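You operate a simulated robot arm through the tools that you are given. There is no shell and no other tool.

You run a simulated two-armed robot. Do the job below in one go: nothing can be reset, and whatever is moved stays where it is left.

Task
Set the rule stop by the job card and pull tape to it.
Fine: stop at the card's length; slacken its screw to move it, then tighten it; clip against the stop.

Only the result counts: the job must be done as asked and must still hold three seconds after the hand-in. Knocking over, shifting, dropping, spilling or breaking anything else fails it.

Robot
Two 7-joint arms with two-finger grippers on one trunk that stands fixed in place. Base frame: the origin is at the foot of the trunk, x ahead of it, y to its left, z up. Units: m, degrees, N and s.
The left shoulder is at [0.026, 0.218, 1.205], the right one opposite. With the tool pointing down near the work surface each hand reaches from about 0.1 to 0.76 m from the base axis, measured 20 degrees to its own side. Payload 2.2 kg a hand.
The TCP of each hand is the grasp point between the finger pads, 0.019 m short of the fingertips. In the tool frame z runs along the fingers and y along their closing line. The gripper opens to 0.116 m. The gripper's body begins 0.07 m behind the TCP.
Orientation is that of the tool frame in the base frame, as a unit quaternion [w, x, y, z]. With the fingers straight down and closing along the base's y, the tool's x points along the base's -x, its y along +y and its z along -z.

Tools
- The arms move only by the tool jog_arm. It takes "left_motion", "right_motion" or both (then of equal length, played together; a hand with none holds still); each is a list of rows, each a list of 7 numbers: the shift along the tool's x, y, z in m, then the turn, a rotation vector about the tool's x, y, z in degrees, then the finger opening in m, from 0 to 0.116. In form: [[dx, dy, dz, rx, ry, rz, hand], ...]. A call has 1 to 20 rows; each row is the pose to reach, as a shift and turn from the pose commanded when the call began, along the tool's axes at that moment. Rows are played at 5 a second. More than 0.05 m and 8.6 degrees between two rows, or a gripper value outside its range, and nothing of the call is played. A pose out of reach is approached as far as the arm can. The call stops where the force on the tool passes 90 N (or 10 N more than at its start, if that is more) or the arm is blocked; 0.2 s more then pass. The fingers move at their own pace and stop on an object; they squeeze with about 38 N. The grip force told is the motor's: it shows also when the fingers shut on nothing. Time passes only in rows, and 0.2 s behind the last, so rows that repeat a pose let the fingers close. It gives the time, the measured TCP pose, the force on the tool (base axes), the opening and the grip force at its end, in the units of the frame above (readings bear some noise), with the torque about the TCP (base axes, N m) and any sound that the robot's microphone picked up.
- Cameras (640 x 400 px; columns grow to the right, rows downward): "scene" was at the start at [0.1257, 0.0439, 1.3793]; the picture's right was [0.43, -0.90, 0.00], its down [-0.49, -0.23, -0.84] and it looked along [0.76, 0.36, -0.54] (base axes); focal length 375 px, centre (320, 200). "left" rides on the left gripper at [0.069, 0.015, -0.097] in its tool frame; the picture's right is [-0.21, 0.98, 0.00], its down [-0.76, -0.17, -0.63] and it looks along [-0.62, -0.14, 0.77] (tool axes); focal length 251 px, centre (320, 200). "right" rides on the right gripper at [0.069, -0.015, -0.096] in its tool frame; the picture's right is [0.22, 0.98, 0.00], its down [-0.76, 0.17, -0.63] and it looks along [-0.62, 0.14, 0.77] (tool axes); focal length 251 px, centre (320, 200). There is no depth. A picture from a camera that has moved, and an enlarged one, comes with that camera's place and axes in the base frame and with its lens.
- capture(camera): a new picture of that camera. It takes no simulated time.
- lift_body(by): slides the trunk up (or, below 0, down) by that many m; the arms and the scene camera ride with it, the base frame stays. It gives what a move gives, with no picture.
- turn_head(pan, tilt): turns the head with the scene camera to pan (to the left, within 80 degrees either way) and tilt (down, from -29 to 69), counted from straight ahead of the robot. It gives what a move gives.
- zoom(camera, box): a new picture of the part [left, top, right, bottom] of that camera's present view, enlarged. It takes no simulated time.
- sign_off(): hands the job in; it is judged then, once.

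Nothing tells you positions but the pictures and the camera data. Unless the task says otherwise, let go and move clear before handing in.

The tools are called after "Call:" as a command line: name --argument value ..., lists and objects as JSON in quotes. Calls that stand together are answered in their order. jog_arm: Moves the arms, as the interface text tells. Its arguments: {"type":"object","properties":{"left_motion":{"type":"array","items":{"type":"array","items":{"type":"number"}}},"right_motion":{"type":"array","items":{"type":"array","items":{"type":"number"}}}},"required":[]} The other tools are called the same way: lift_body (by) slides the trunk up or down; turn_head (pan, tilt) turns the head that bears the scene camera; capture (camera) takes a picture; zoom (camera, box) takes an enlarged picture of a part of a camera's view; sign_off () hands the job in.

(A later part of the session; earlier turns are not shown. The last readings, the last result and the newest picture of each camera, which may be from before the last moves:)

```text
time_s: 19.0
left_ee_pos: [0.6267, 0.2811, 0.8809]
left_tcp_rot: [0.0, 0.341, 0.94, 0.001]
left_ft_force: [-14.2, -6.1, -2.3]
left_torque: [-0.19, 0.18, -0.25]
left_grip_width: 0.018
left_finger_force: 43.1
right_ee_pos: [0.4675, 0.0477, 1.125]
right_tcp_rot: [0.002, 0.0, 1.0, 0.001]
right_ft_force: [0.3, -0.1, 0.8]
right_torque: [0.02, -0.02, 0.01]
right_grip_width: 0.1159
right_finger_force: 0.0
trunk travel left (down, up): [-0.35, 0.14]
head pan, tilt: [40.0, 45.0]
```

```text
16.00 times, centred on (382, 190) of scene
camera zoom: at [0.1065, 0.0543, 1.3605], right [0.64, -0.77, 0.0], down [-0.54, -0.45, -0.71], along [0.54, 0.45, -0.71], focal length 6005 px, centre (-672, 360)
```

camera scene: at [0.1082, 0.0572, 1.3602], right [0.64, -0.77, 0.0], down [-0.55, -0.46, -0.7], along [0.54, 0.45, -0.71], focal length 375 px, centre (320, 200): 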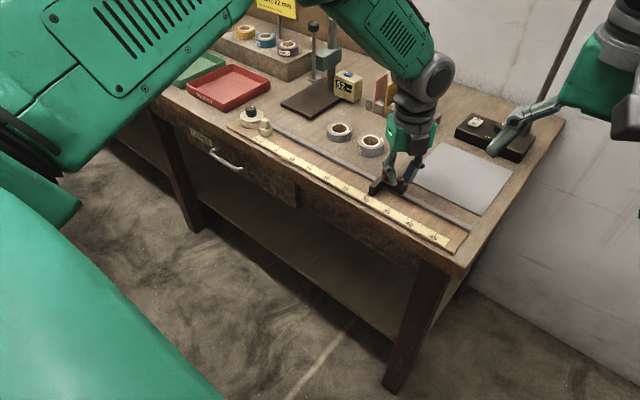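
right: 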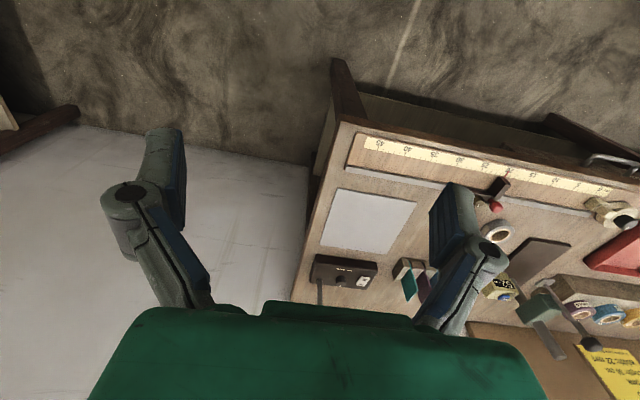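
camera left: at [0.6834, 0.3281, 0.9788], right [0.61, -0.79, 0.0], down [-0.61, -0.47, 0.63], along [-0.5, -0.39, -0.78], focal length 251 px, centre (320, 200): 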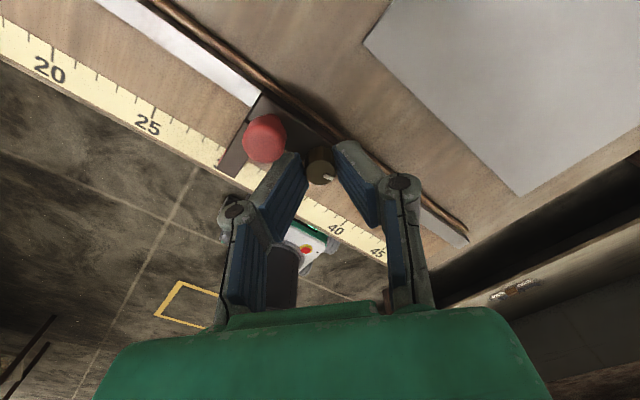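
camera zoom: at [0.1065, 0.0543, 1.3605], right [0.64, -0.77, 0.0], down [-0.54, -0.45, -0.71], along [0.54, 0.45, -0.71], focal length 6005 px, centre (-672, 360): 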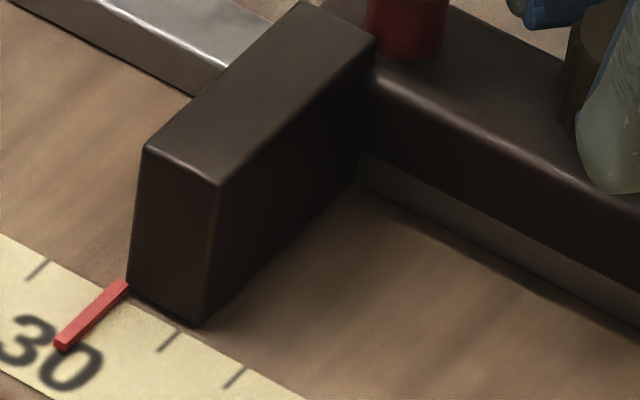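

The screw came back to its original tight mark direction (about -4°) with 0.25 N m of reaction. I'll open just slightly so as not to touch the red handle, lift clear, and inspect the pointer from above.

Call:
jog_arm --left_motion '[[0, 0, 0, 0, 0, 0, 0.0215], [0, 0, 0, 0, 0, 0, 0.0215], [0, 0, -0.01, 0, 0, 0, 0.0215], [0, 0, -0.02, 0, 0, 0, 0.0215], [0, 0, -0.035, 0, 0, 0, 0.0215], [0, 0, -0.05, 0, 0, 0, 0.03], [0, 0, -0.05, 0, 0, 0, 0.03]]'

Call:
capture --camera "left"

Call:
zoom --camera "scene" --box '[350, 170, 414, 210]'

```text
time_s: 20.6
left_ee_pos: [0.6274, 0.2817, 0.9299]
left_tcp_rot: [0.0, 0.342, 0.94, 0.0]
left_ft_force: [0.2, 0.0, -0.3]
left_torque: [0.01, 0.03, 0.01]
left_grip_width: 0.0302
left_finger_force: 0.0
right_ee_pos: [0.4678, 0.048, 1.1242]
right_tcp_rot: [0.001, -0.001, 1.0, 0.001]
right_ft_force: [0.1, -0.3, 0.6]
right_torque: [-0.02, -0.02, -0.02]
right_grip_width: 0.1161
right_finger_force: 0.0
trunk travel left (down, up): [-0.35, 0.14]
head pan, tilt: [40.0, 45.0]
```

```text
taken
camera left: at [0.5854, 0.3362, 1.0288], right [0.79, 0.61, 0.0], down [0.47, -0.61, 0.63], along [0.39, -0.5, -0.77], focal length 251 px, centre (320, 200)
```

left: 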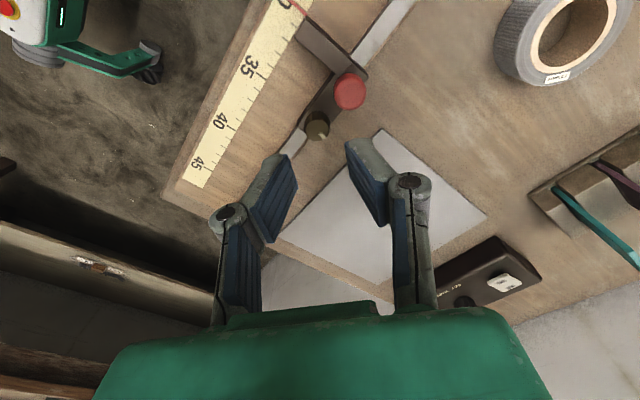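

```text
10.00 times, centred on (382, 190) of scene
camera zoom: at [0.1087, 0.0564, 1.3602], right [0.64, -0.77, 0.0], down [-0.55, -0.46, -0.7], along [0.54, 0.45, -0.71], focal length 3753 px, centre (-300, 300)
```

zoom: 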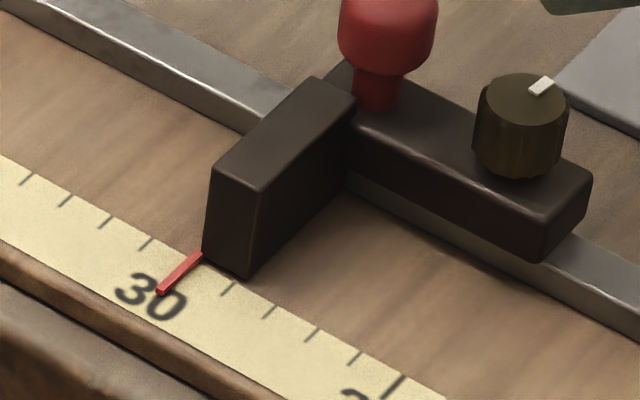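

The pointer lies on the 30 tick from this side. I'll raise the hand and place the wrist camera squarely in line with the pointer (same y) for a parallax-free reading.

Call:
jog_arm --left_motion '[[0, 0, -0.02, 0, 0, -8, 0.03], [0.0145, -0.0036, -0.04, 0, 0, -16, 0.03], [0.029, -0.0072, -0.06, 0, 0, -24, 0.03], [0.0435, -0.0107, -0.07, 0, 0, -32, 0.03], [0.058, -0.0142, -0.07, 0, 0, -40, 0.03], [0.0725, -0.0178, -0.07, 0, 0, -40, 0.03], [0.0725, -0.0178, -0.07, 0, 0, -40, 0.03]]'

Call:
capture --camera "left"

Call:
zoom --camera "left" --box '[300, 80, 380, 130]'

```text
time_s: 22.2
left_ee_pos: [0.5598, 0.3157, 1.0015]
left_tcp_rot: [0.001, 0.0, 1.0, 0.0]
left_ft_force: [-0.1, 0.5, -0.8]
left_torque: [-0.05, 0.03, 0.0]
left_grip_width: 0.03
left_finger_force: 0.0
right_ee_pos: [0.4687, 0.0475, 1.123]
right_tcp_rot: [0.0, 0.0, 1.0, -0.001]
right_ft_force: [0.1, -0.4, 0.0]
right_torque: [-0.03, 0.01, 0.0]
right_grip_width: 0.116
right_finger_force: 0.1
trunk travel left (down, up): [-0.35, 0.14]
head pan, tilt: [40.0, 45.0]
```

```text
taken
camera left: at [0.4921, 0.3285, 1.0988], right [0.21, 0.98, 0.0], down [0.76, -0.17, 0.63], along [0.62, -0.13, -0.77], focal length 251 px, centre (320, 200)
```

left: 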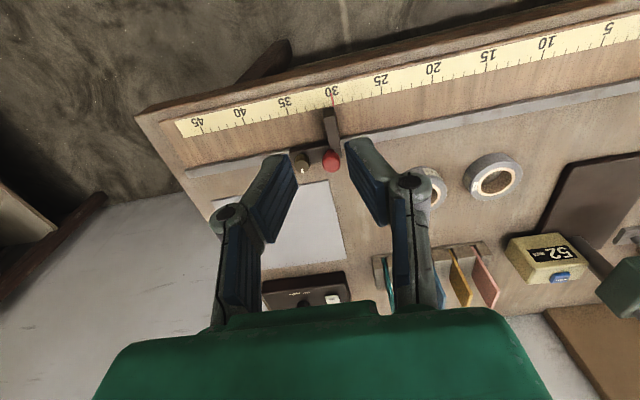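

```text
8.00 times, centred on (340, 105) of left
camera zoom: at [0.4921, 0.3285, 1.0988], right [0.21, 0.98, 0.0], down [0.76, -0.17, 0.63], along [0.62, -0.13, -0.77], focal length 2012 px, centre (160, 960)
```

zoom: 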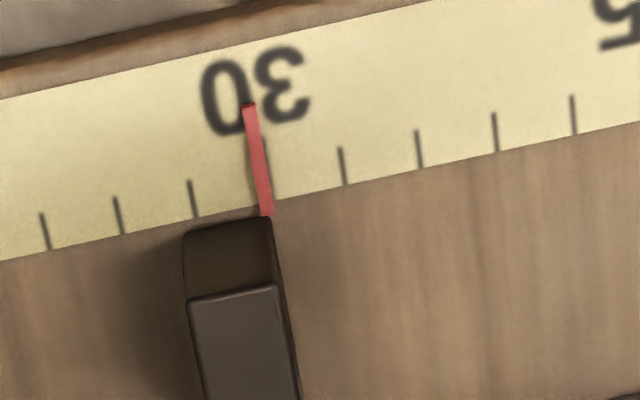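

The reading is very close to 30; I'll zoom further to measure the offset of pointer against the tick.

Call:
zoom --camera "left" --box '[322, 90, 346, 110]'

Call:
zoom --camera "left" --box '[310, 90, 360, 120]'

```text
16.00 times, centred on (334, 100) of left
camera zoom: at [0.4921, 0.3285, 1.0988], right [0.21, 0.98, 0.0], down [0.76, -0.17, 0.63], along [0.62, -0.13, -0.77], focal length 4023 px, centre (96, 1800)
```

zoom: 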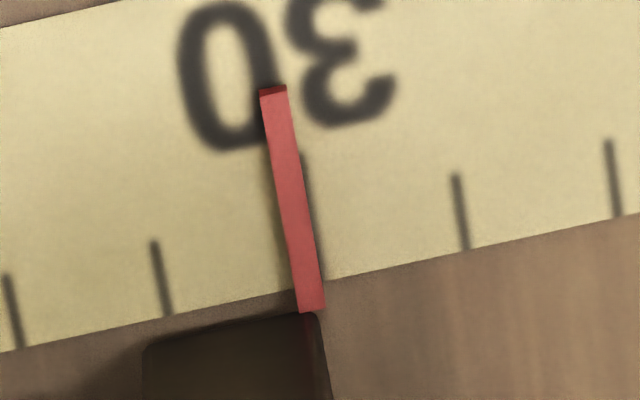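

```text
12.80 times, centred on (335, 105) of left
camera zoom: at [0.4921, 0.3285, 1.0988], right [0.21, 0.98, 0.0], down [0.76, -0.17, 0.63], along [0.62, -0.13, -0.77], focal length 3218 px, centre (128, 1416)
```

zoom: 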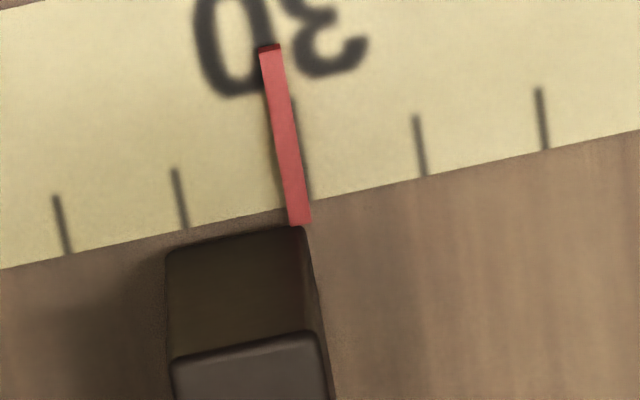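

The pointer reads about 30.05 cm with the screw tight, which is good. Next I'll move the left hand over towards the clip at about [0.596, 0.64], turning so the fingers close along x, and look at it.

Call:
jog_arm --left_motion '[[-0.003, 0.026, 0, 0, 0, 8, 0.04], [-0.006, 0.052, 0, 0, 0, 16, 0.04], [-0.009, 0.078, 0, 0, 0, 24, 0.04], [-0.012, 0.104, 0, 0, 0, 32, 0.04], [-0.015, 0.13, 0, 0, 0, 40, 0.04], [-0.018, 0.156, 0, 0, 0, 48, 0.04], [-0.021, 0.182, 0, 0, 0, 56, 0.04], [-0.024, 0.208, 0, 0, 0, 64, 0.04], [-0.028, 0.234, 0, 0, 0, 72, 0.04], [-0.032, 0.26, 0, 0, 0, 80, 0.04], [-0.035, 0.29, 0, 0, 0, 88, 0.04], [-0.035, 0.29, 0, 0, 0, 90, 0.04], [-0.035, 0.29, 0, 0, 0, 90, 0.04]]'

Call:
capture --camera "left"

Call:
capture --camera "scene"

```text
time_s: 25.0
left_ee_pos: [0.594, 0.6039, 1.0005]
left_tcp_rot: [0.001, 0.708, 0.706, 0.001]
left_ft_force: [0.8, -0.1, 0.1]
left_torque: [0.0, -0.01, 0.02]
left_grip_width: 0.04
left_finger_force: 0.1
right_ee_pos: [0.4673, 0.0466, 1.1235]
right_tcp_rot: [0.001, 0.0, 1.0, 0.0]
right_ft_force: [0.8, -0.5, -0.2]
right_torque: [-0.01, 0.01, 0.0]
right_grip_width: 0.1159
right_finger_force: 0.0
trunk travel left (down, up): [-0.35, 0.14]
head pan, tilt: [40.0, 45.0]
```

```text
taken
camera left: at [0.6107, 0.6715, 1.0984], right [0.98, -0.22, 0.0], down [-0.17, -0.76, 0.63], along [-0.13, -0.62, -0.78], focal length 251 px, centre (320, 200)
```

left: 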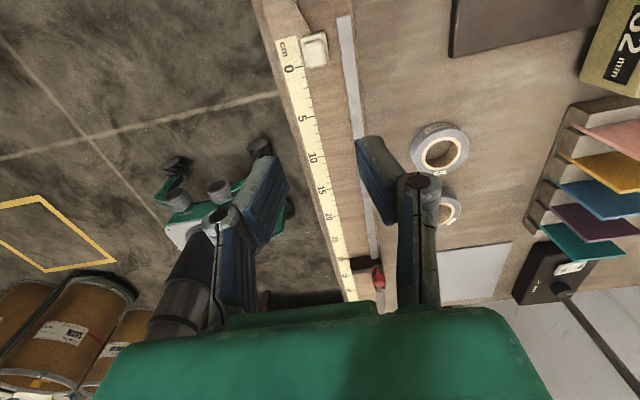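

```text
taken
camera scene: at [0.1081, 0.0586, 1.3602], right [0.64, -0.77, 0.0], down [-0.54, -0.46, -0.7], along [0.54, 0.45, -0.71], focal length 375 px, centre (320, 200)
```

scene: 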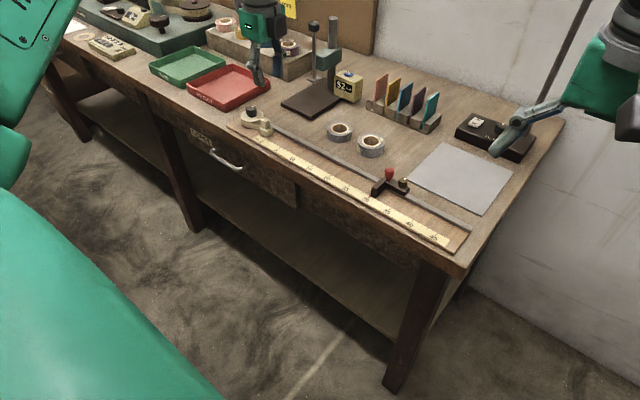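

The arm reaches here well. I'll zoom on the clip and the reel.

Call:
zoom --camera "left" --box '[260, 0, 380, 80]'

Call:
zoom --camera "scene" --box '[225, 95, 289, 135]'

Call:
zoom --camera "scene" --box '[350, 165, 430, 215]'

```text
5.00 times, centred on (320, 40) of left
camera zoom: at [0.6107, 0.6715, 1.0984], right [0.98, -0.22, 0.0], down [-0.17, -0.76, 0.63], along [-0.13, -0.62, -0.78], focal length 1257 px, centre (320, 1000)
```

zoom: 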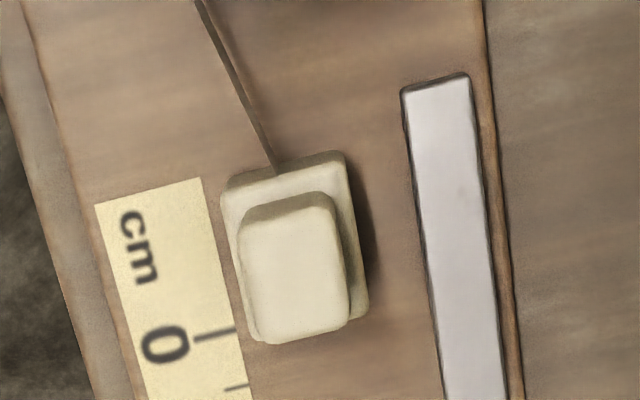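

```text
10.00 times, centred on (257, 115) of scene
camera zoom: at [0.1081, 0.0586, 1.3602], right [0.64, -0.77, 0.0], down [-0.54, -0.46, -0.7], along [0.54, 0.45, -0.71], focal length 3753 px, centre (950, 1050)
```

zoom: 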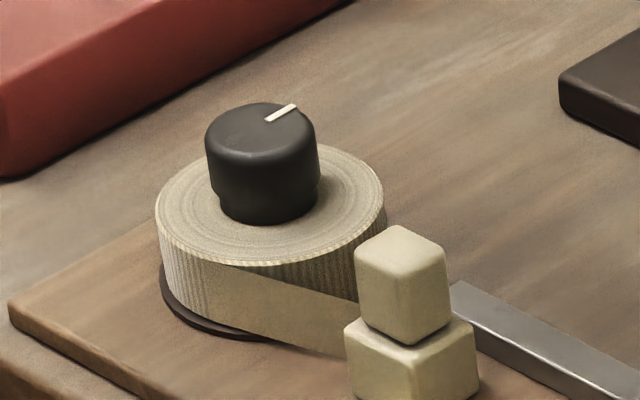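

```text
8.00 times, centred on (390, 190) of scene
camera zoom: at [0.1081, 0.0586, 1.3602], right [0.64, -0.77, 0.0], down [-0.54, -0.46, -0.7], along [0.54, 0.45, -0.71], focal length 3003 px, centre (-240, 280)
```

zoom: 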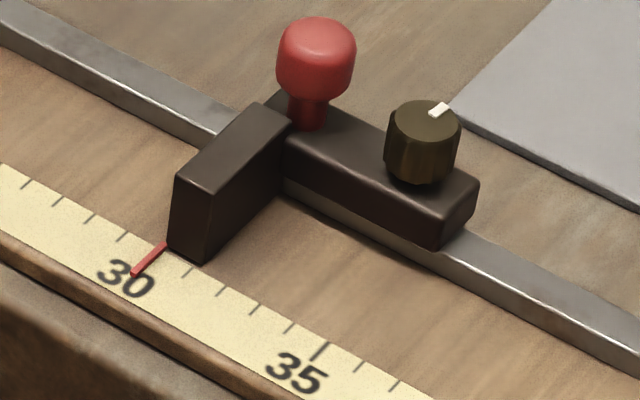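

The clip's small upper block tops out at about [0.599, 0.636, 0.875] and the larger lower block (front face at 0) rides under it. I'll position over the upper block and descend part-way.

Call:
jog_arm --left_motion '[[0.012, 0.001, 0.02, 0, 0, 0, 0.04], [0.024, 0.002, 0.04, 0, 0, 0, 0.04], [0.035, 0.0033, 0.06, 0, 0, 0, 0.04], [0.035, 0.0033, 0.071, 0, 0, 0, 0.04], [0.035, 0.0033, 0.071, 0, 0, 0, 0.04]]'

Call:
capture --camera "left"

Call:
zoom --camera "left" --box '[240, 50, 400, 150]'

Call:
zoom --camera "scene" --box '[225, 70, 305, 130]'

```text
time_s: 26.2
left_ee_pos: [0.6005, 0.6402, 0.9301]
left_tcp_rot: [0.0, 0.707, 0.707, 0.0]
left_ft_force: [0.8, -0.4, -0.2]
left_torque: [-0.02, 0.01, 0.02]
left_grip_width: 0.0399
left_finger_force: 0.1
right_ee_pos: [0.4662, 0.0472, 1.124]
right_tcp_rot: [0.0, 0.0, 1.0, 0.0]
right_ft_force: [-0.1, 0.3, 0.2]
right_torque: [0.0, 0.02, -0.01]
right_grip_width: 0.1161
right_finger_force: 0.1
trunk travel left (down, up): [-0.35, 0.14]
head pan, tilt: [40.0, 45.0]
```

```text
taken
camera left: at [0.6154, 0.7079, 1.0276], right [0.98, -0.21, 0.0], down [-0.17, -0.76, 0.63], along [-0.13, -0.62, -0.77], focal length 251 px, centre (320, 200)
```

left: 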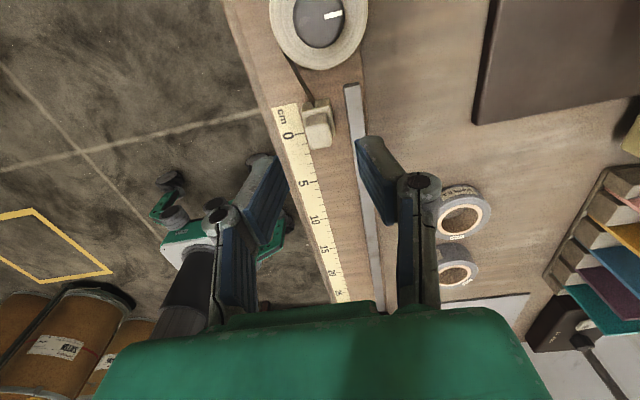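

```text
4.00 times, centred on (320, 100) of left
camera zoom: at [0.6154, 0.7079, 1.0276], right [0.98, -0.21, 0.0], down [-0.17, -0.76, 0.63], along [-0.13, -0.62, -0.77], focal length 1006 px, centre (320, 600)
```

zoom: 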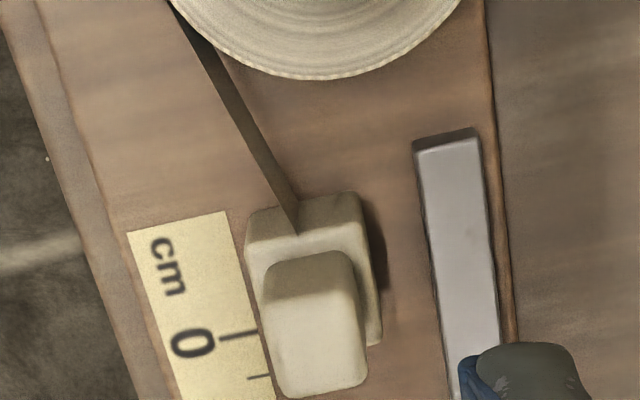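

```text
6.67 times, centred on (265, 100) of scene
camera zoom: at [0.108, 0.0594, 1.3602], right [0.64, -0.77, 0.0], down [-0.54, -0.46, -0.7], along [0.54, 0.45, -0.71], focal length 2502 px, centre (687, 867)
```

zoom: 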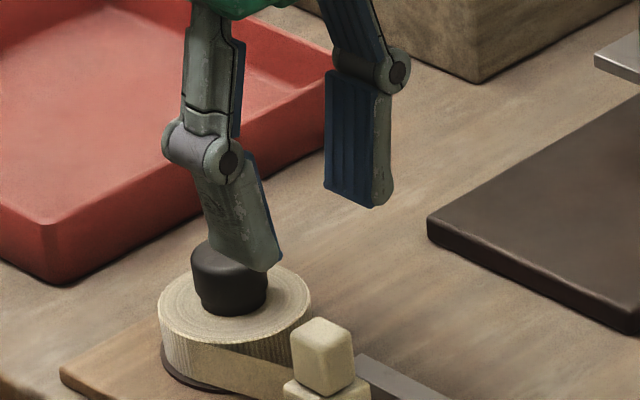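

The tool is within about 1 mm of the block centre. I'll descend to the grip height and check before closing.

Call:
jog_arm --left_motion '[[-0.0005, -0.001, 0.015, 0, 0, 0, 0.04], [-0.0005, -0.001, 0.03, 0, 0, 0, 0.04], [-0.0005, -0.001, 0.04, 0, 0, 0, 0.035], [-0.0005, -0.001, 0.048, 0, 0, 0, 0.035], [-0.0005, -0.001, 0.048, 0, 0, 0, 0.035]]'

Call:
zoom --camera "left" --box '[220, 70, 420, 195]'

Call:
zoom --camera "scene" --box '[225, 80, 305, 140]'

```text
time_s: 27.4
left_ee_pos: [0.5988, 0.6382, 0.8805]
left_tcp_rot: [0.001, 0.707, 0.708, 0.0]
left_ft_force: [-0.5, -0.1, -0.1]
left_torque: [0.0, -0.03, -0.02]
left_grip_width: 0.035
left_finger_force: 0.1
right_ee_pos: [0.4678, 0.0477, 1.123]
right_tcp_rot: [0.0, 0.0, 1.0, 0.0]
right_ft_force: [0.0, -0.3, 0.6]
right_torque: [0.02, 0.0, 0.01]
right_grip_width: 0.1162
right_finger_force: 0.1
trunk travel left (down, up): [-0.35, 0.14]
head pan, tilt: [40.0, 45.0]
```

```text
3.20 times, centred on (320, 132) of left
camera zoom: at [0.6148, 0.7071, 0.9792], right [0.98, -0.21, 0.0], down [-0.17, -0.76, 0.63], along [-0.13, -0.62, -0.77], focal length 805 px, centre (320, 416)
```

zoom: 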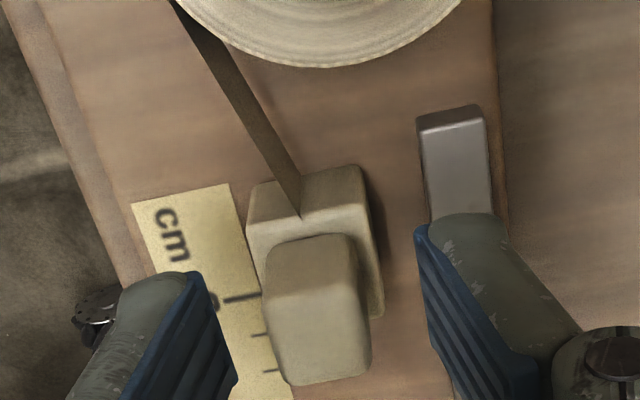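

```text
6.67 times, centred on (265, 110) of scene
camera zoom: at [0.1082, 0.0593, 1.3602], right [0.64, -0.77, 0.0], down [-0.55, -0.46, -0.7], along [0.54, 0.45, -0.71], focal length 2502 px, centre (687, 800)
```

zoom: 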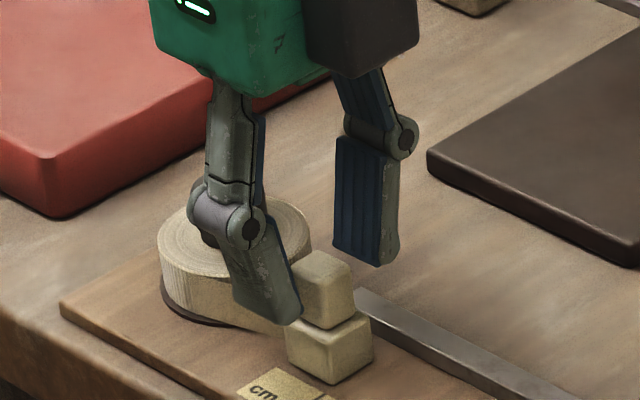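

The block is between the fingers with tips clear of the lower block. I'll close and pull the first 40 mm along the rule.

Call:
jog_arm --left_motion '[[0, 0, 0, 0, 0, 0, 0.0], [0, 0, 0, 0, 0, 0, 0.0], [0, 0, 0, 0, 0, 0, 0.0], [-0.01, 0, 0, 0, 0, 0, 0.0], [-0.02, 0, 0, 0, 0, 0, 0.0], [-0.03, 0, 0, 0, 0, 0, 0.0], [-0.04, 0, 0, 0, 0, 0, 0.0]]'

Call:
zoom --camera "left" --box '[220, 70, 420, 195]'

Call:
zoom --camera "scene" --box '[225, 80, 321, 152]'

```text
time_s: 29.0
left_ee_pos: [0.5999, 0.5996, 0.8807]
left_tcp_rot: [0.001, 0.708, 0.706, 0.0]
left_ft_force: [-0.4, 0.4, 0.7]
left_torque: [0.0, 0.0, 0.0]
left_grip_width: 0.016
left_finger_force: 38.0
right_ee_pos: [0.4668, 0.0479, 1.1231]
right_tcp_rot: [0.001, 0.0, 1.0, -0.001]
right_ft_force: [0.9, 0.5, 0.4]
right_torque: [0.03, 0.02, -0.04]
right_grip_width: 0.1161
right_finger_force: 0.2
trunk travel left (down, up): [-0.35, 0.14]
head pan, tilt: [40.0, 45.0]
```

```text
3.20 times, centred on (320, 132) of left
camera zoom: at [0.614, 0.6672, 0.9792], right [0.98, -0.21, 0.0], down [-0.17, -0.76, 0.63], along [-0.13, -0.62, -0.78], focal length 805 px, centre (320, 416)
```

zoom: 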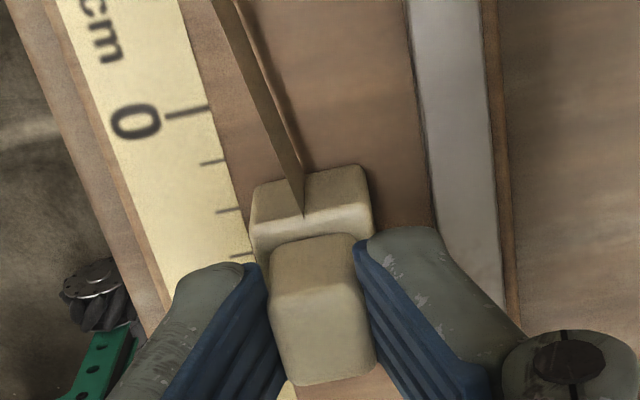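

```text
5.56 times, centred on (273, 116) of scene
camera zoom: at [0.1083, 0.0588, 1.3602], right [0.64, -0.77, 0.0], down [-0.55, -0.46, -0.7], along [0.54, 0.45, -0.71], focal length 2085 px, centre (581, 667)
```

zoom: 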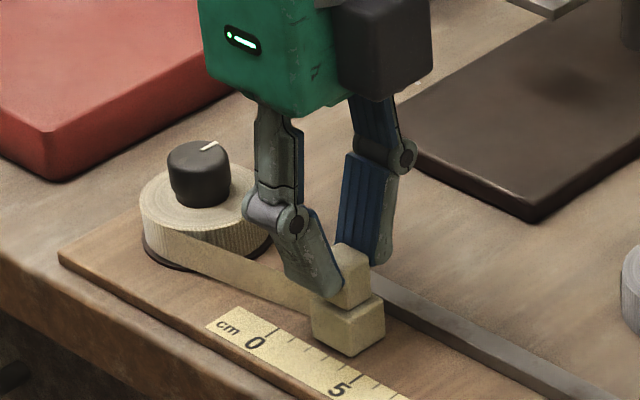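

The clip follows with the tape unrolling at almost no force. I'll pull on to about 2.5 cm short of the stop.

Call:
jog_arm --left_motion '[[-0.015, 0, 0, 0, 0, 0, 0.0], [-0.03, 0, 0, 0, 0, 0, 0.0], [-0.045, 0, 0, 0, 0, 0, 0.0], [-0.06, 0, 0, 0, 0, 0, 0.0], [-0.075, 0, 0, 0, 0, 0, 0.0], [-0.09, 0, 0, 0, 0, 0, 0.0], [-0.105, 0, 0, 0, 0, 0, 0.0], [-0.12, 0, 0, 0, 0, 0, 0.0], [-0.135, 0, 0, 0, 0, 0, 0.0], [-0.15, 0, 0, 0, 0, 0, 0.0], [-0.165, 0, 0, 0, 0, 0, 0.0], [-0.18, 0, 0, 0, 0, 0, 0.0], [-0.195, 0, 0, 0, 0, 0, 0.0], [-0.21, 0, 0, 0, 0, 0, 0.0], [-0.225, 0, 0, 0, 0, 0, 0.0], [-0.235, 0, 0, 0, 0, 0, 0.0], [-0.235, 0, 0, 0, 0, 0, 0.0]]'

Call:
zoom --camera "left" --box '[200, 60, 440, 210]'

Call:
zoom --camera "scene" --box '[330, 155, 426, 215]'

Call:
capture --camera "scene"

```text
time_s: 32.6
left_ee_pos: [0.5987, 0.3622, 0.88]
left_tcp_rot: [0.001, 0.707, 0.707, 0.002]
left_ft_force: [0.6, 1.9, 9.9]
left_torque: [0.01, -0.04, 0.02]
left_grip_width: 0.016
left_finger_force: 38.5
right_ee_pos: [0.4667, 0.0483, 1.1237]
right_tcp_rot: [0.0, 0.0, 1.0, 0.0]
right_ft_force: [-0.9, 0.4, 0.3]
right_torque: [0.01, 0.0, -0.04]
right_grip_width: 0.1161
right_finger_force: 0.1
trunk travel left (down, up): [-0.35, 0.14]
head pan, tilt: [40.0, 45.0]
```

```text
2.67 times, centred on (320, 135) of left
camera zoom: at [0.6135, 0.431, 0.9789], right [0.98, -0.21, 0.0], down [-0.17, -0.76, 0.63], along [-0.13, -0.62, -0.78], focal length 670 px, centre (320, 373)
```

zoom: 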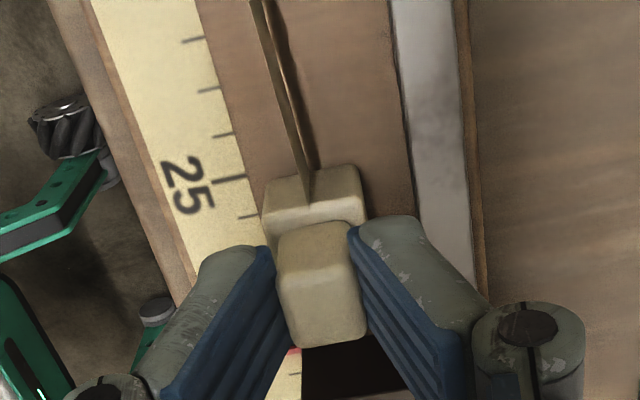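

```text
6.67 times, centred on (378, 185) of scene
camera zoom: at [0.1067, 0.0569, 1.3605], right [0.64, -0.77, 0.0], down [-0.54, -0.46, -0.7], along [0.54, 0.45, -0.71], focal length 2502 px, centre (-67, 300)
```

zoom: 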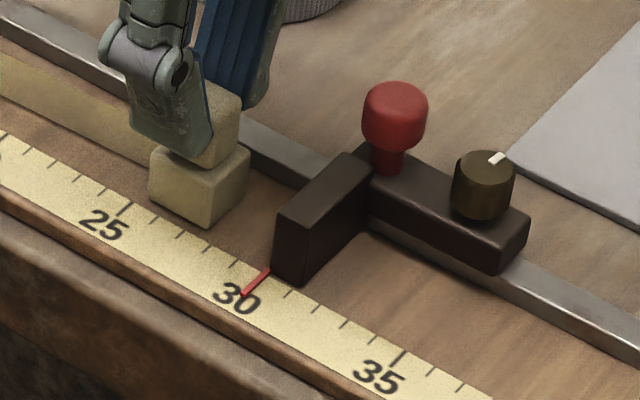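

```text
taken
camera scene: at [0.1067, 0.0569, 1.3605], right [0.64, -0.77, 0.0], down [-0.54, -0.46, -0.7], along [0.54, 0.45, -0.71], focal length 375 px, centre (320, 200)
```

scene: 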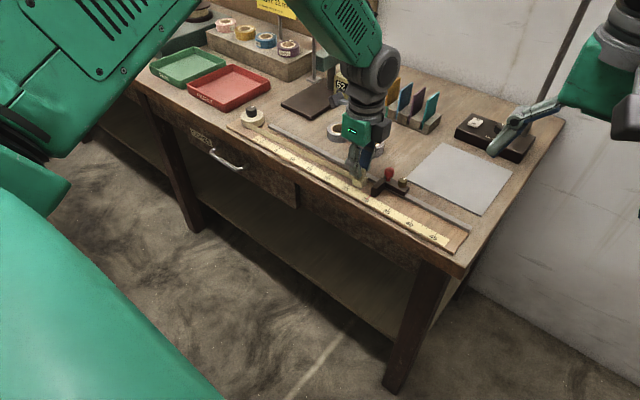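

The clip is about 2.5 cm from the stop and travelling cleanly. I'll close the gap slowly, in small steps.

Call:
jog_arm --left_motion '[[-0.006, 0, 0, 0, 0, 0, 0.0], [-0.012, 0, 0, 0, 0, 0, 0.0], [-0.017, 0, 0, 0, 0, 0, 0.0], [-0.021, 0, 0, 0, 0, 0, 0.0], [-0.021, 0, 0, 0, 0, 0, 0.0]]'

Call:
zoom --camera "scene" --box '[350, 170, 414, 210]'

Call:
zoom --camera "left" --box '[200, 60, 440, 210]'

```text
time_s: 33.8
left_ee_pos: [0.5981, 0.3432, 0.8806]
left_tcp_rot: [0.0, 0.707, 0.707, 0.001]
left_ft_force: [-0.6, 2.4, 5.3]
left_torque: [0.04, 0.0, 0.02]
left_grip_width: 0.016
left_finger_force: 37.9
right_ee_pos: [0.4673, 0.0478, 1.1222]
right_tcp_rot: [0.001, 0.0, 1.0, 0.0]
right_ft_force: [-0.5, -0.7, 0.2]
right_torque: [0.03, 0.03, 0.04]
right_grip_width: 0.1159
right_finger_force: 0.0
trunk travel left (down, up): [-0.35, 0.14]
head pan, tilt: [40.0, 45.0]
```

```text
10.00 times, centred on (382, 190) of scene
camera zoom: at [0.1073, 0.0572, 1.3604], right [0.64, -0.77, 0.0], down [-0.54, -0.46, -0.7], along [0.54, 0.45, -0.71], focal length 3753 px, centre (-300, 300)
```

zoom: 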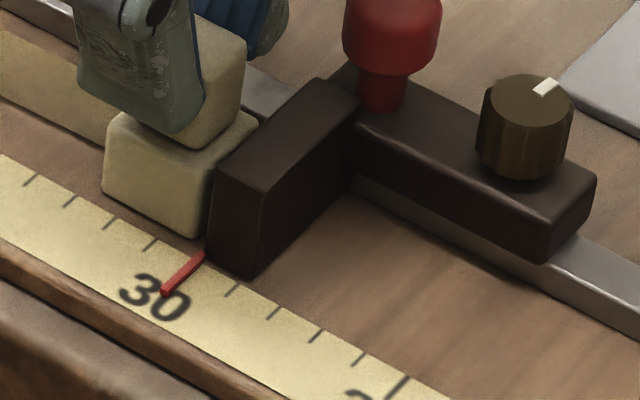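

```text
2.67 times, centred on (320, 135) of left
camera zoom: at [0.6134, 0.4102, 0.9789], right [0.98, -0.21, 0.0], down [-0.17, -0.76, 0.63], along [-0.13, -0.62, -0.77], focal length 670 px, centre (320, 373)
```

zoom: 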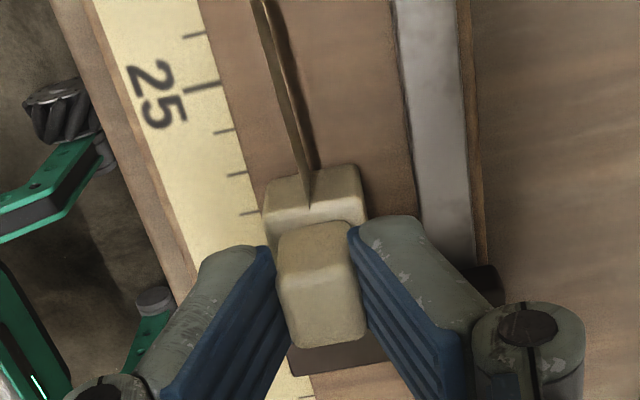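

A gap of roughly 3–4 mm remains. I'll step forward about 3 mm and watch the force.

Call:
jog_arm --left_motion '[[-0.001, 0, 0, 0, 0, 0, 0.0], [-0.002, 0, 0, 0, 0, 0, 0.0], [-0.003, 0, 0, 0, 0, 0, 0.0], [-0.003, 0, 0, 0, 0, 0, 0.0]]'

Call:
zoom --camera "scene" --box '[360, 175, 392, 200]'

```text
time_s: 34.8
left_ee_pos: [0.5974, 0.339, 0.8815]
left_tcp_rot: [0.0, 0.707, 0.707, 0.0]
left_ft_force: [0.5, 0.4, -0.2]
left_torque: [-0.02, -0.01, 0.04]
left_grip_width: 0.0157
left_finger_force: 38.3
right_ee_pos: [0.4671, 0.0494, 1.1227]
right_tcp_rot: [0.001, 0.0, 1.0, 0.001]
right_ft_force: [0.9, -0.8, -0.3]
right_torque: [0.01, -0.01, -0.02]
right_grip_width: 0.116
right_finger_force: 0.0
trunk travel left (down, up): [-0.35, 0.14]
head pan, tilt: [40.0, 45.0]
```

```text
16.00 times, centred on (376, 188) of scene
camera zoom: at [0.1085, 0.0571, 1.3602], right [0.64, -0.77, 0.0], down [-0.55, -0.46, -0.7], along [0.54, 0.45, -0.71], focal length 6005 px, centre (-576, 400)
```

zoom: 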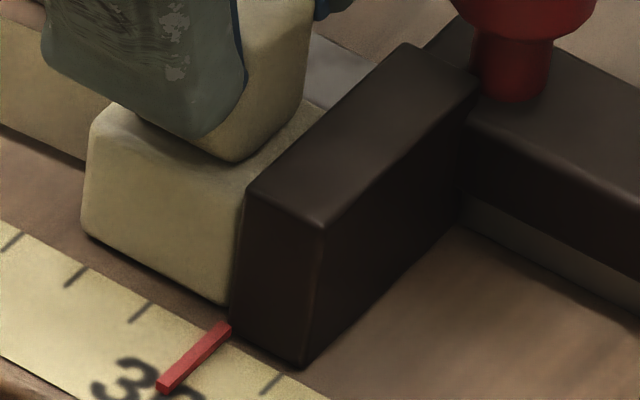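

It's almost touching with no contact force yet. I'll advance another 1 mm in half-millimetre steps.

Call:
jog_arm --left_motion '[[-0.0005, 0, 0, 0, 0, 0, 0.0], [-0.001, 0, 0, 0, 0, 0, 0.0], [-0.001, 0, 0, 0, 0, 0, 0.0]]'

Call:
zoom --camera "scene" --box '[360, 175, 392, 200]'

```text
time_s: 35.6
left_ee_pos: [0.599, 0.3386, 0.882]
left_tcp_rot: [0.001, 0.707, 0.707, 0.001]
left_ft_force: [0.8, 0.4, 0.1]
left_torque: [-0.01, -0.01, -0.02]
left_grip_width: 0.0157
left_finger_force: 38.0
right_ee_pos: [0.468, 0.0484, 1.1224]
right_tcp_rot: [0.001, -0.001, 1.0, 0.0]
right_ft_force: [0.2, 0.6, -0.2]
right_torque: [0.0, 0.03, 0.01]
right_grip_width: 0.1163
right_finger_force: 0.1
trunk travel left (down, up): [-0.35, 0.14]
head pan, tilt: [40.0, 45.0]
```

```text
16.00 times, centred on (376, 188) of scene
camera zoom: at [0.1085, 0.0572, 1.3603], right [0.64, -0.77, 0.0], down [-0.55, -0.46, -0.7], along [0.54, 0.45, -0.71], focal length 6005 px, centre (-576, 400)
```

zoom: 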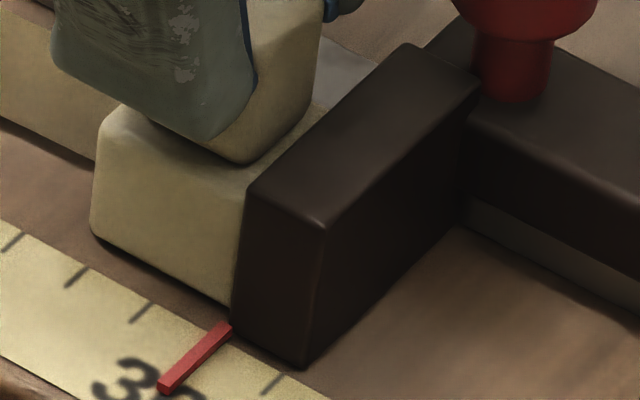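

The clip moved 1 mm and the stop stayed put, still with no contact force. I'll advance another 1 mm.

Call:
jog_arm --left_motion '[[-0.0005, 0, 0, 0, 0, 0, 0.0], [-0.001, 0, 0, 0, 0, 0, 0.0], [-0.001, 0, 0, 0, 0, 0, 0.0]]'

Call:
zoom --camera "scene" --box '[360, 175, 392, 200]'

```text
time_s: 36.4
left_ee_pos: [0.5976, 0.3396, 0.8822]
left_tcp_rot: [0.001, 0.707, 0.707, 0.0]
left_ft_force: [0.9, 5.8, 0.1]
left_torque: [0.16, -0.03, -0.01]
left_grip_width: 0.016
left_finger_force: 38.3
right_ee_pos: [0.4669, 0.0499, 1.123]
right_tcp_rot: [0.001, 0.0, 1.0, 0.001]
right_ft_force: [-0.7, -0.8, 0.0]
right_torque: [0.0, 0.0, 0.0]
right_grip_width: 0.1159
right_finger_force: 0.0
trunk travel left (down, up): [-0.35, 0.14]
head pan, tilt: [40.0, 45.0]
```

```text
16.00 times, centred on (376, 188) of scene
camera zoom: at [0.1083, 0.0585, 1.3602], right [0.64, -0.77, 0.0], down [-0.55, -0.46, -0.7], along [0.54, 0.45, -0.71], focal length 6005 px, centre (-576, 400)
```

zoom: 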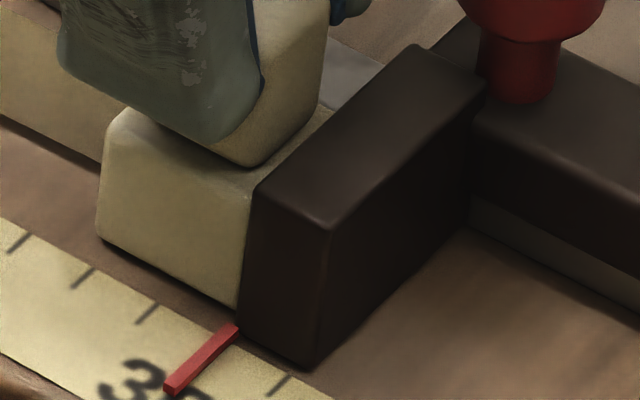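

Contact: the force along y jumped to 5.8 N and the pointer has not shifted relative to the ticks, so the clamp holds. I'll hold briefly, then open the fingers slightly and check that the clip stays.

Call:
jog_arm --left_motion '[[0, 0, 0, 0, 0, 0, 0.0], [0, 0, 0, 0, 0, 0, 0.0], [0, 0, 0, 0, 0, 0, 0.028], [0, 0, 0, 0, 0, 0, 0.028], [0, 0, 0, 0, 0, 0, 0.028]]'

Call:
zoom --camera "scene" --box '[360, 175, 392, 200]'

Call:
zoom --camera "left" --box '[200, 60, 440, 210]'

```text
time_s: 37.6
left_ee_pos: [0.5981, 0.3382, 0.8817]
left_tcp_rot: [0.001, 0.707, 0.707, 0.0]
left_ft_force: [1.3, 0.5, 0.1]
left_torque: [0.0, 0.02, 0.01]
left_grip_width: 0.0279
left_finger_force: 0.1
right_ee_pos: [0.4679, 0.0483, 1.1238]
right_tcp_rot: [0.001, 0.0, 1.0, 0.0]
right_ft_force: [0.8, 0.7, -0.6]
right_torque: [0.01, 0.01, 0.03]
right_grip_width: 0.1161
right_finger_force: 0.1
trunk travel left (down, up): [-0.35, 0.14]
head pan, tilt: [40.0, 45.0]
```

```text
16.00 times, centred on (376, 188) of scene
camera zoom: at [0.1085, 0.0575, 1.3602], right [0.64, -0.77, 0.0], down [-0.55, -0.46, -0.7], along [0.54, 0.45, -0.71], focal length 6005 px, centre (-576, 400)
```

zoom: 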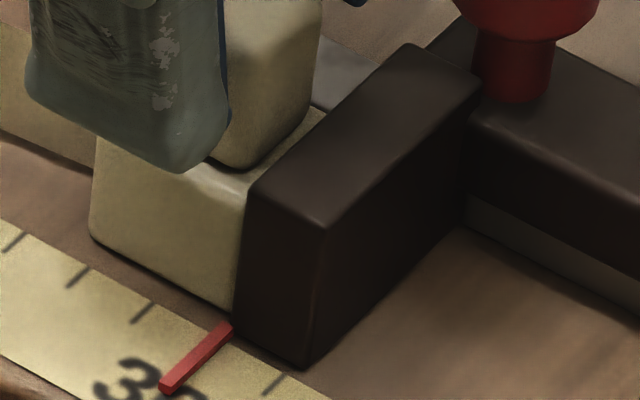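

```text
2.67 times, centred on (320, 135) of left
camera zoom: at [0.6136, 0.4062, 0.9793], right [0.98, -0.21, 0.0], down [-0.17, -0.76, 0.63], along [-0.13, -0.62, -0.77], focal length 670 px, centre (320, 373)
```

zoom: 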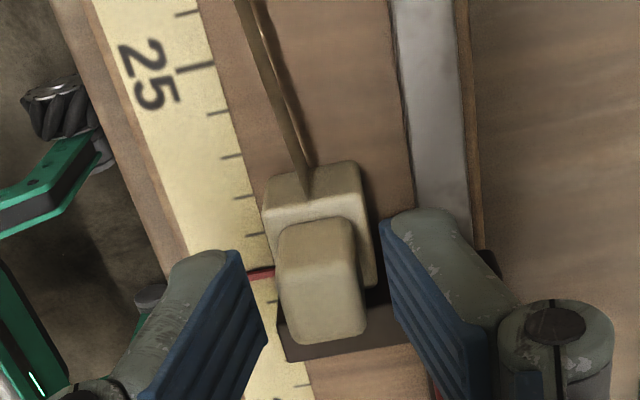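

The clip stayed in place after release, flush with the stop. I'll lift straight up and then move to the in-line inspection pose to check pointer and clip from above.

Call:
jog_arm --left_motion '[[0, 0, -0.01, 0, 0, 0, 0.028], [0, 0, -0.025, 0, 0, 0, 0.028], [0, 0, -0.045, 0, 0, 0, 0.028], [0, 0, -0.07, 0, 0, 0, 0.03], [0, 0, -0.1, 0, 0, 0, 0.03], [0, 0, -0.12, 0, 0, 0, 0.03], [-0.002, -0.004, -0.12, 0, 0, -8, 0.03], [-0.005, -0.008, -0.12, 0, 0, -16, 0.03], [-0.008, -0.012, -0.12, 0, 0, -24, 0.03], [-0.01, -0.016, -0.12, 0, 0, -32, 0.03], [-0.012, -0.02, -0.12, 0, 0, -40, 0.03], [-0.014, -0.024, -0.12, 0, 0, -48, 0.03], [-0.016, -0.028, -0.12, 0, 0, -56, 0.03], [-0.018, -0.032, -0.12, 0, 0, -64, 0.03], [-0.02, -0.035, -0.12, 0, 0, -72, 0.03], [-0.022, -0.038, -0.12, 0, 0, -80, 0.03], [-0.0245, -0.038, -0.12, 0, 0, -88, 0.03], [-0.0245, -0.038, -0.12, 0, 0, -90, 0.03], [-0.0245, -0.038, -0.12, 0, 0, -90, 0.03]]'

Call:
zoom --camera "left" --box '[300, 80, 380, 130]'

Call:
zoom --camera "left" --box '[322, 90, 346, 110]'

Call:
zoom --camera "scene" --box '[350, 165, 414, 205]'

Call:
capture --camera "scene"

```text
time_s: 41.6
left_ee_pos: [0.5602, 0.3131, 1.0014]
left_tcp_rot: [0.001, 0.0, 1.0, 0.0]
left_ft_force: [0.7, -1.1, 0.8]
left_torque: [0.01, 0.03, 0.0]
left_grip_width: 0.0299
left_finger_force: 0.0
right_ee_pos: [0.4676, 0.0476, 1.1232]
right_tcp_rot: [0.001, -0.001, 1.0, 0.0]
right_ft_force: [0.9, -0.1, 0.3]
right_torque: [-0.02, 0.01, -0.01]
right_grip_width: 0.1162
right_finger_force: 0.1
trunk travel left (down, up): [-0.35, 0.14]
head pan, tilt: [40.0, 45.0]
```

```text
8.00 times, centred on (340, 105) of left
camera zoom: at [0.4909, 0.3267, 1.0995], right [0.21, 0.98, 0.0], down [0.76, -0.17, 0.63], along [0.62, -0.13, -0.77], focal length 2012 px, centre (160, 960)
```

zoom: 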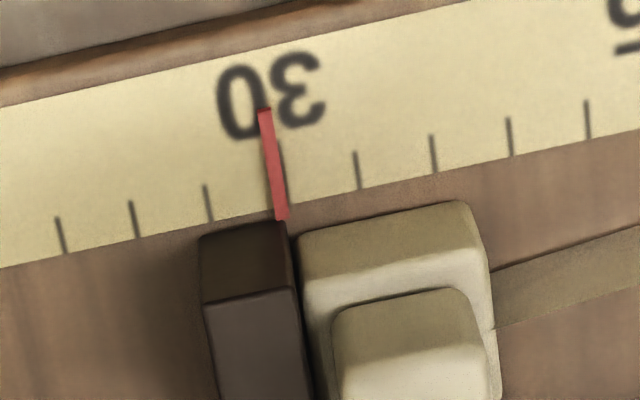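

```text
16.00 times, centred on (334, 100) of left
camera zoom: at [0.4909, 0.3267, 1.0995], right [0.21, 0.98, 0.0], down [0.76, -0.17, 0.63], along [0.62, -0.13, -0.77], focal length 4023 px, centre (96, 1800)
```

zoom: 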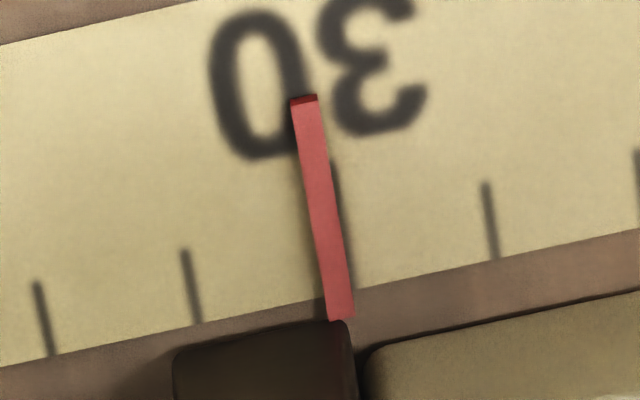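

```text
10.00 times, centred on (382, 185) of scene
camera zoom: at [0.108, 0.0565, 1.3603], right [0.64, -0.77, 0.0], down [-0.54, -0.46, -0.7], along [0.54, 0.45, -0.71], focal length 3753 px, centre (-300, 350)
```

zoom: 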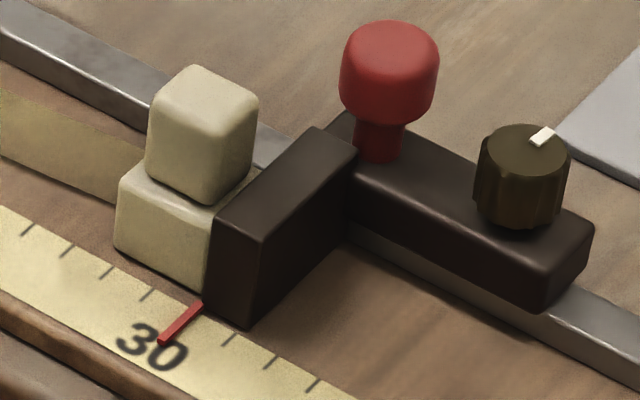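

```text
taken
camera scene: at [0.108, 0.0565, 1.3603], right [0.64, -0.77, 0.0], down [-0.54, -0.46, -0.7], along [0.54, 0.45, -0.71], focal length 375 px, centre (320, 200)
```

scene: 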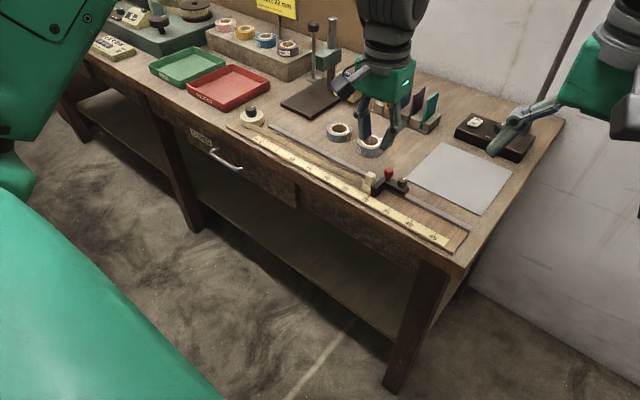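

The pointer reads 30 within well under a millimetre. I'll zoom on the clip–stop joint to check there is no gap.

Call:
zoom --camera "left" --box '[328, 104, 348, 134]'

Call:
zoom --camera "left" --box '[320, 100, 360, 150]'

Call:
zoom --camera "scene" --box '[364, 178, 384, 198]'

```text
13.33 times, centred on (338, 119) of left
camera zoom: at [0.4909, 0.3267, 1.0995], right [0.21, 0.98, 0.0], down [0.76, -0.17, 0.63], along [0.62, -0.13, -0.77], focal length 3352 px, centre (80, 1280)
```

zoom: 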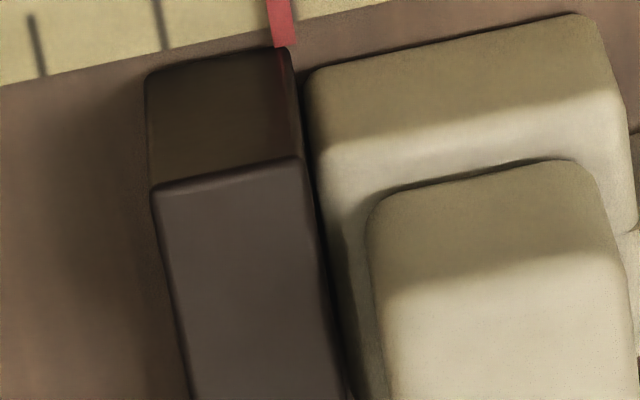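

```text
8.00 times, centred on (340, 125) of left
camera zoom: at [0.4909, 0.3267, 1.0995], right [0.21, 0.98, 0.0], down [0.76, -0.17, 0.63], along [0.62, -0.13, -0.77], focal length 2012 px, centre (160, 800)
```

zoom: 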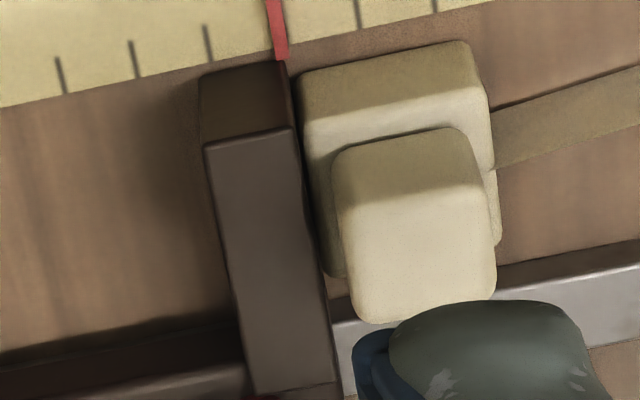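

```text
16.00 times, centred on (374, 188) of scene
camera zoom: at [0.108, 0.0565, 1.3603], right [0.64, -0.77, 0.0], down [-0.54, -0.46, -0.7], along [0.54, 0.45, -0.71], focal length 6005 px, centre (-544, 392)
```

zoom: 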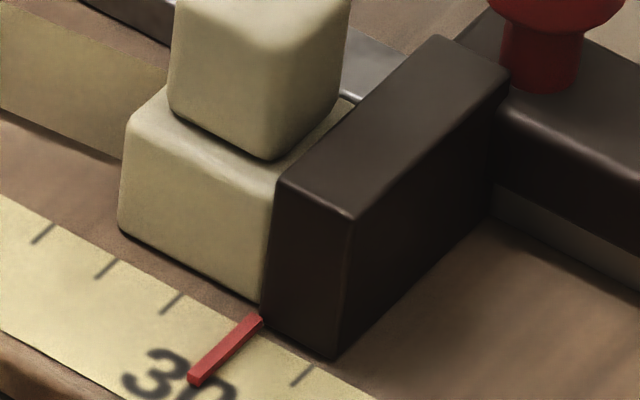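

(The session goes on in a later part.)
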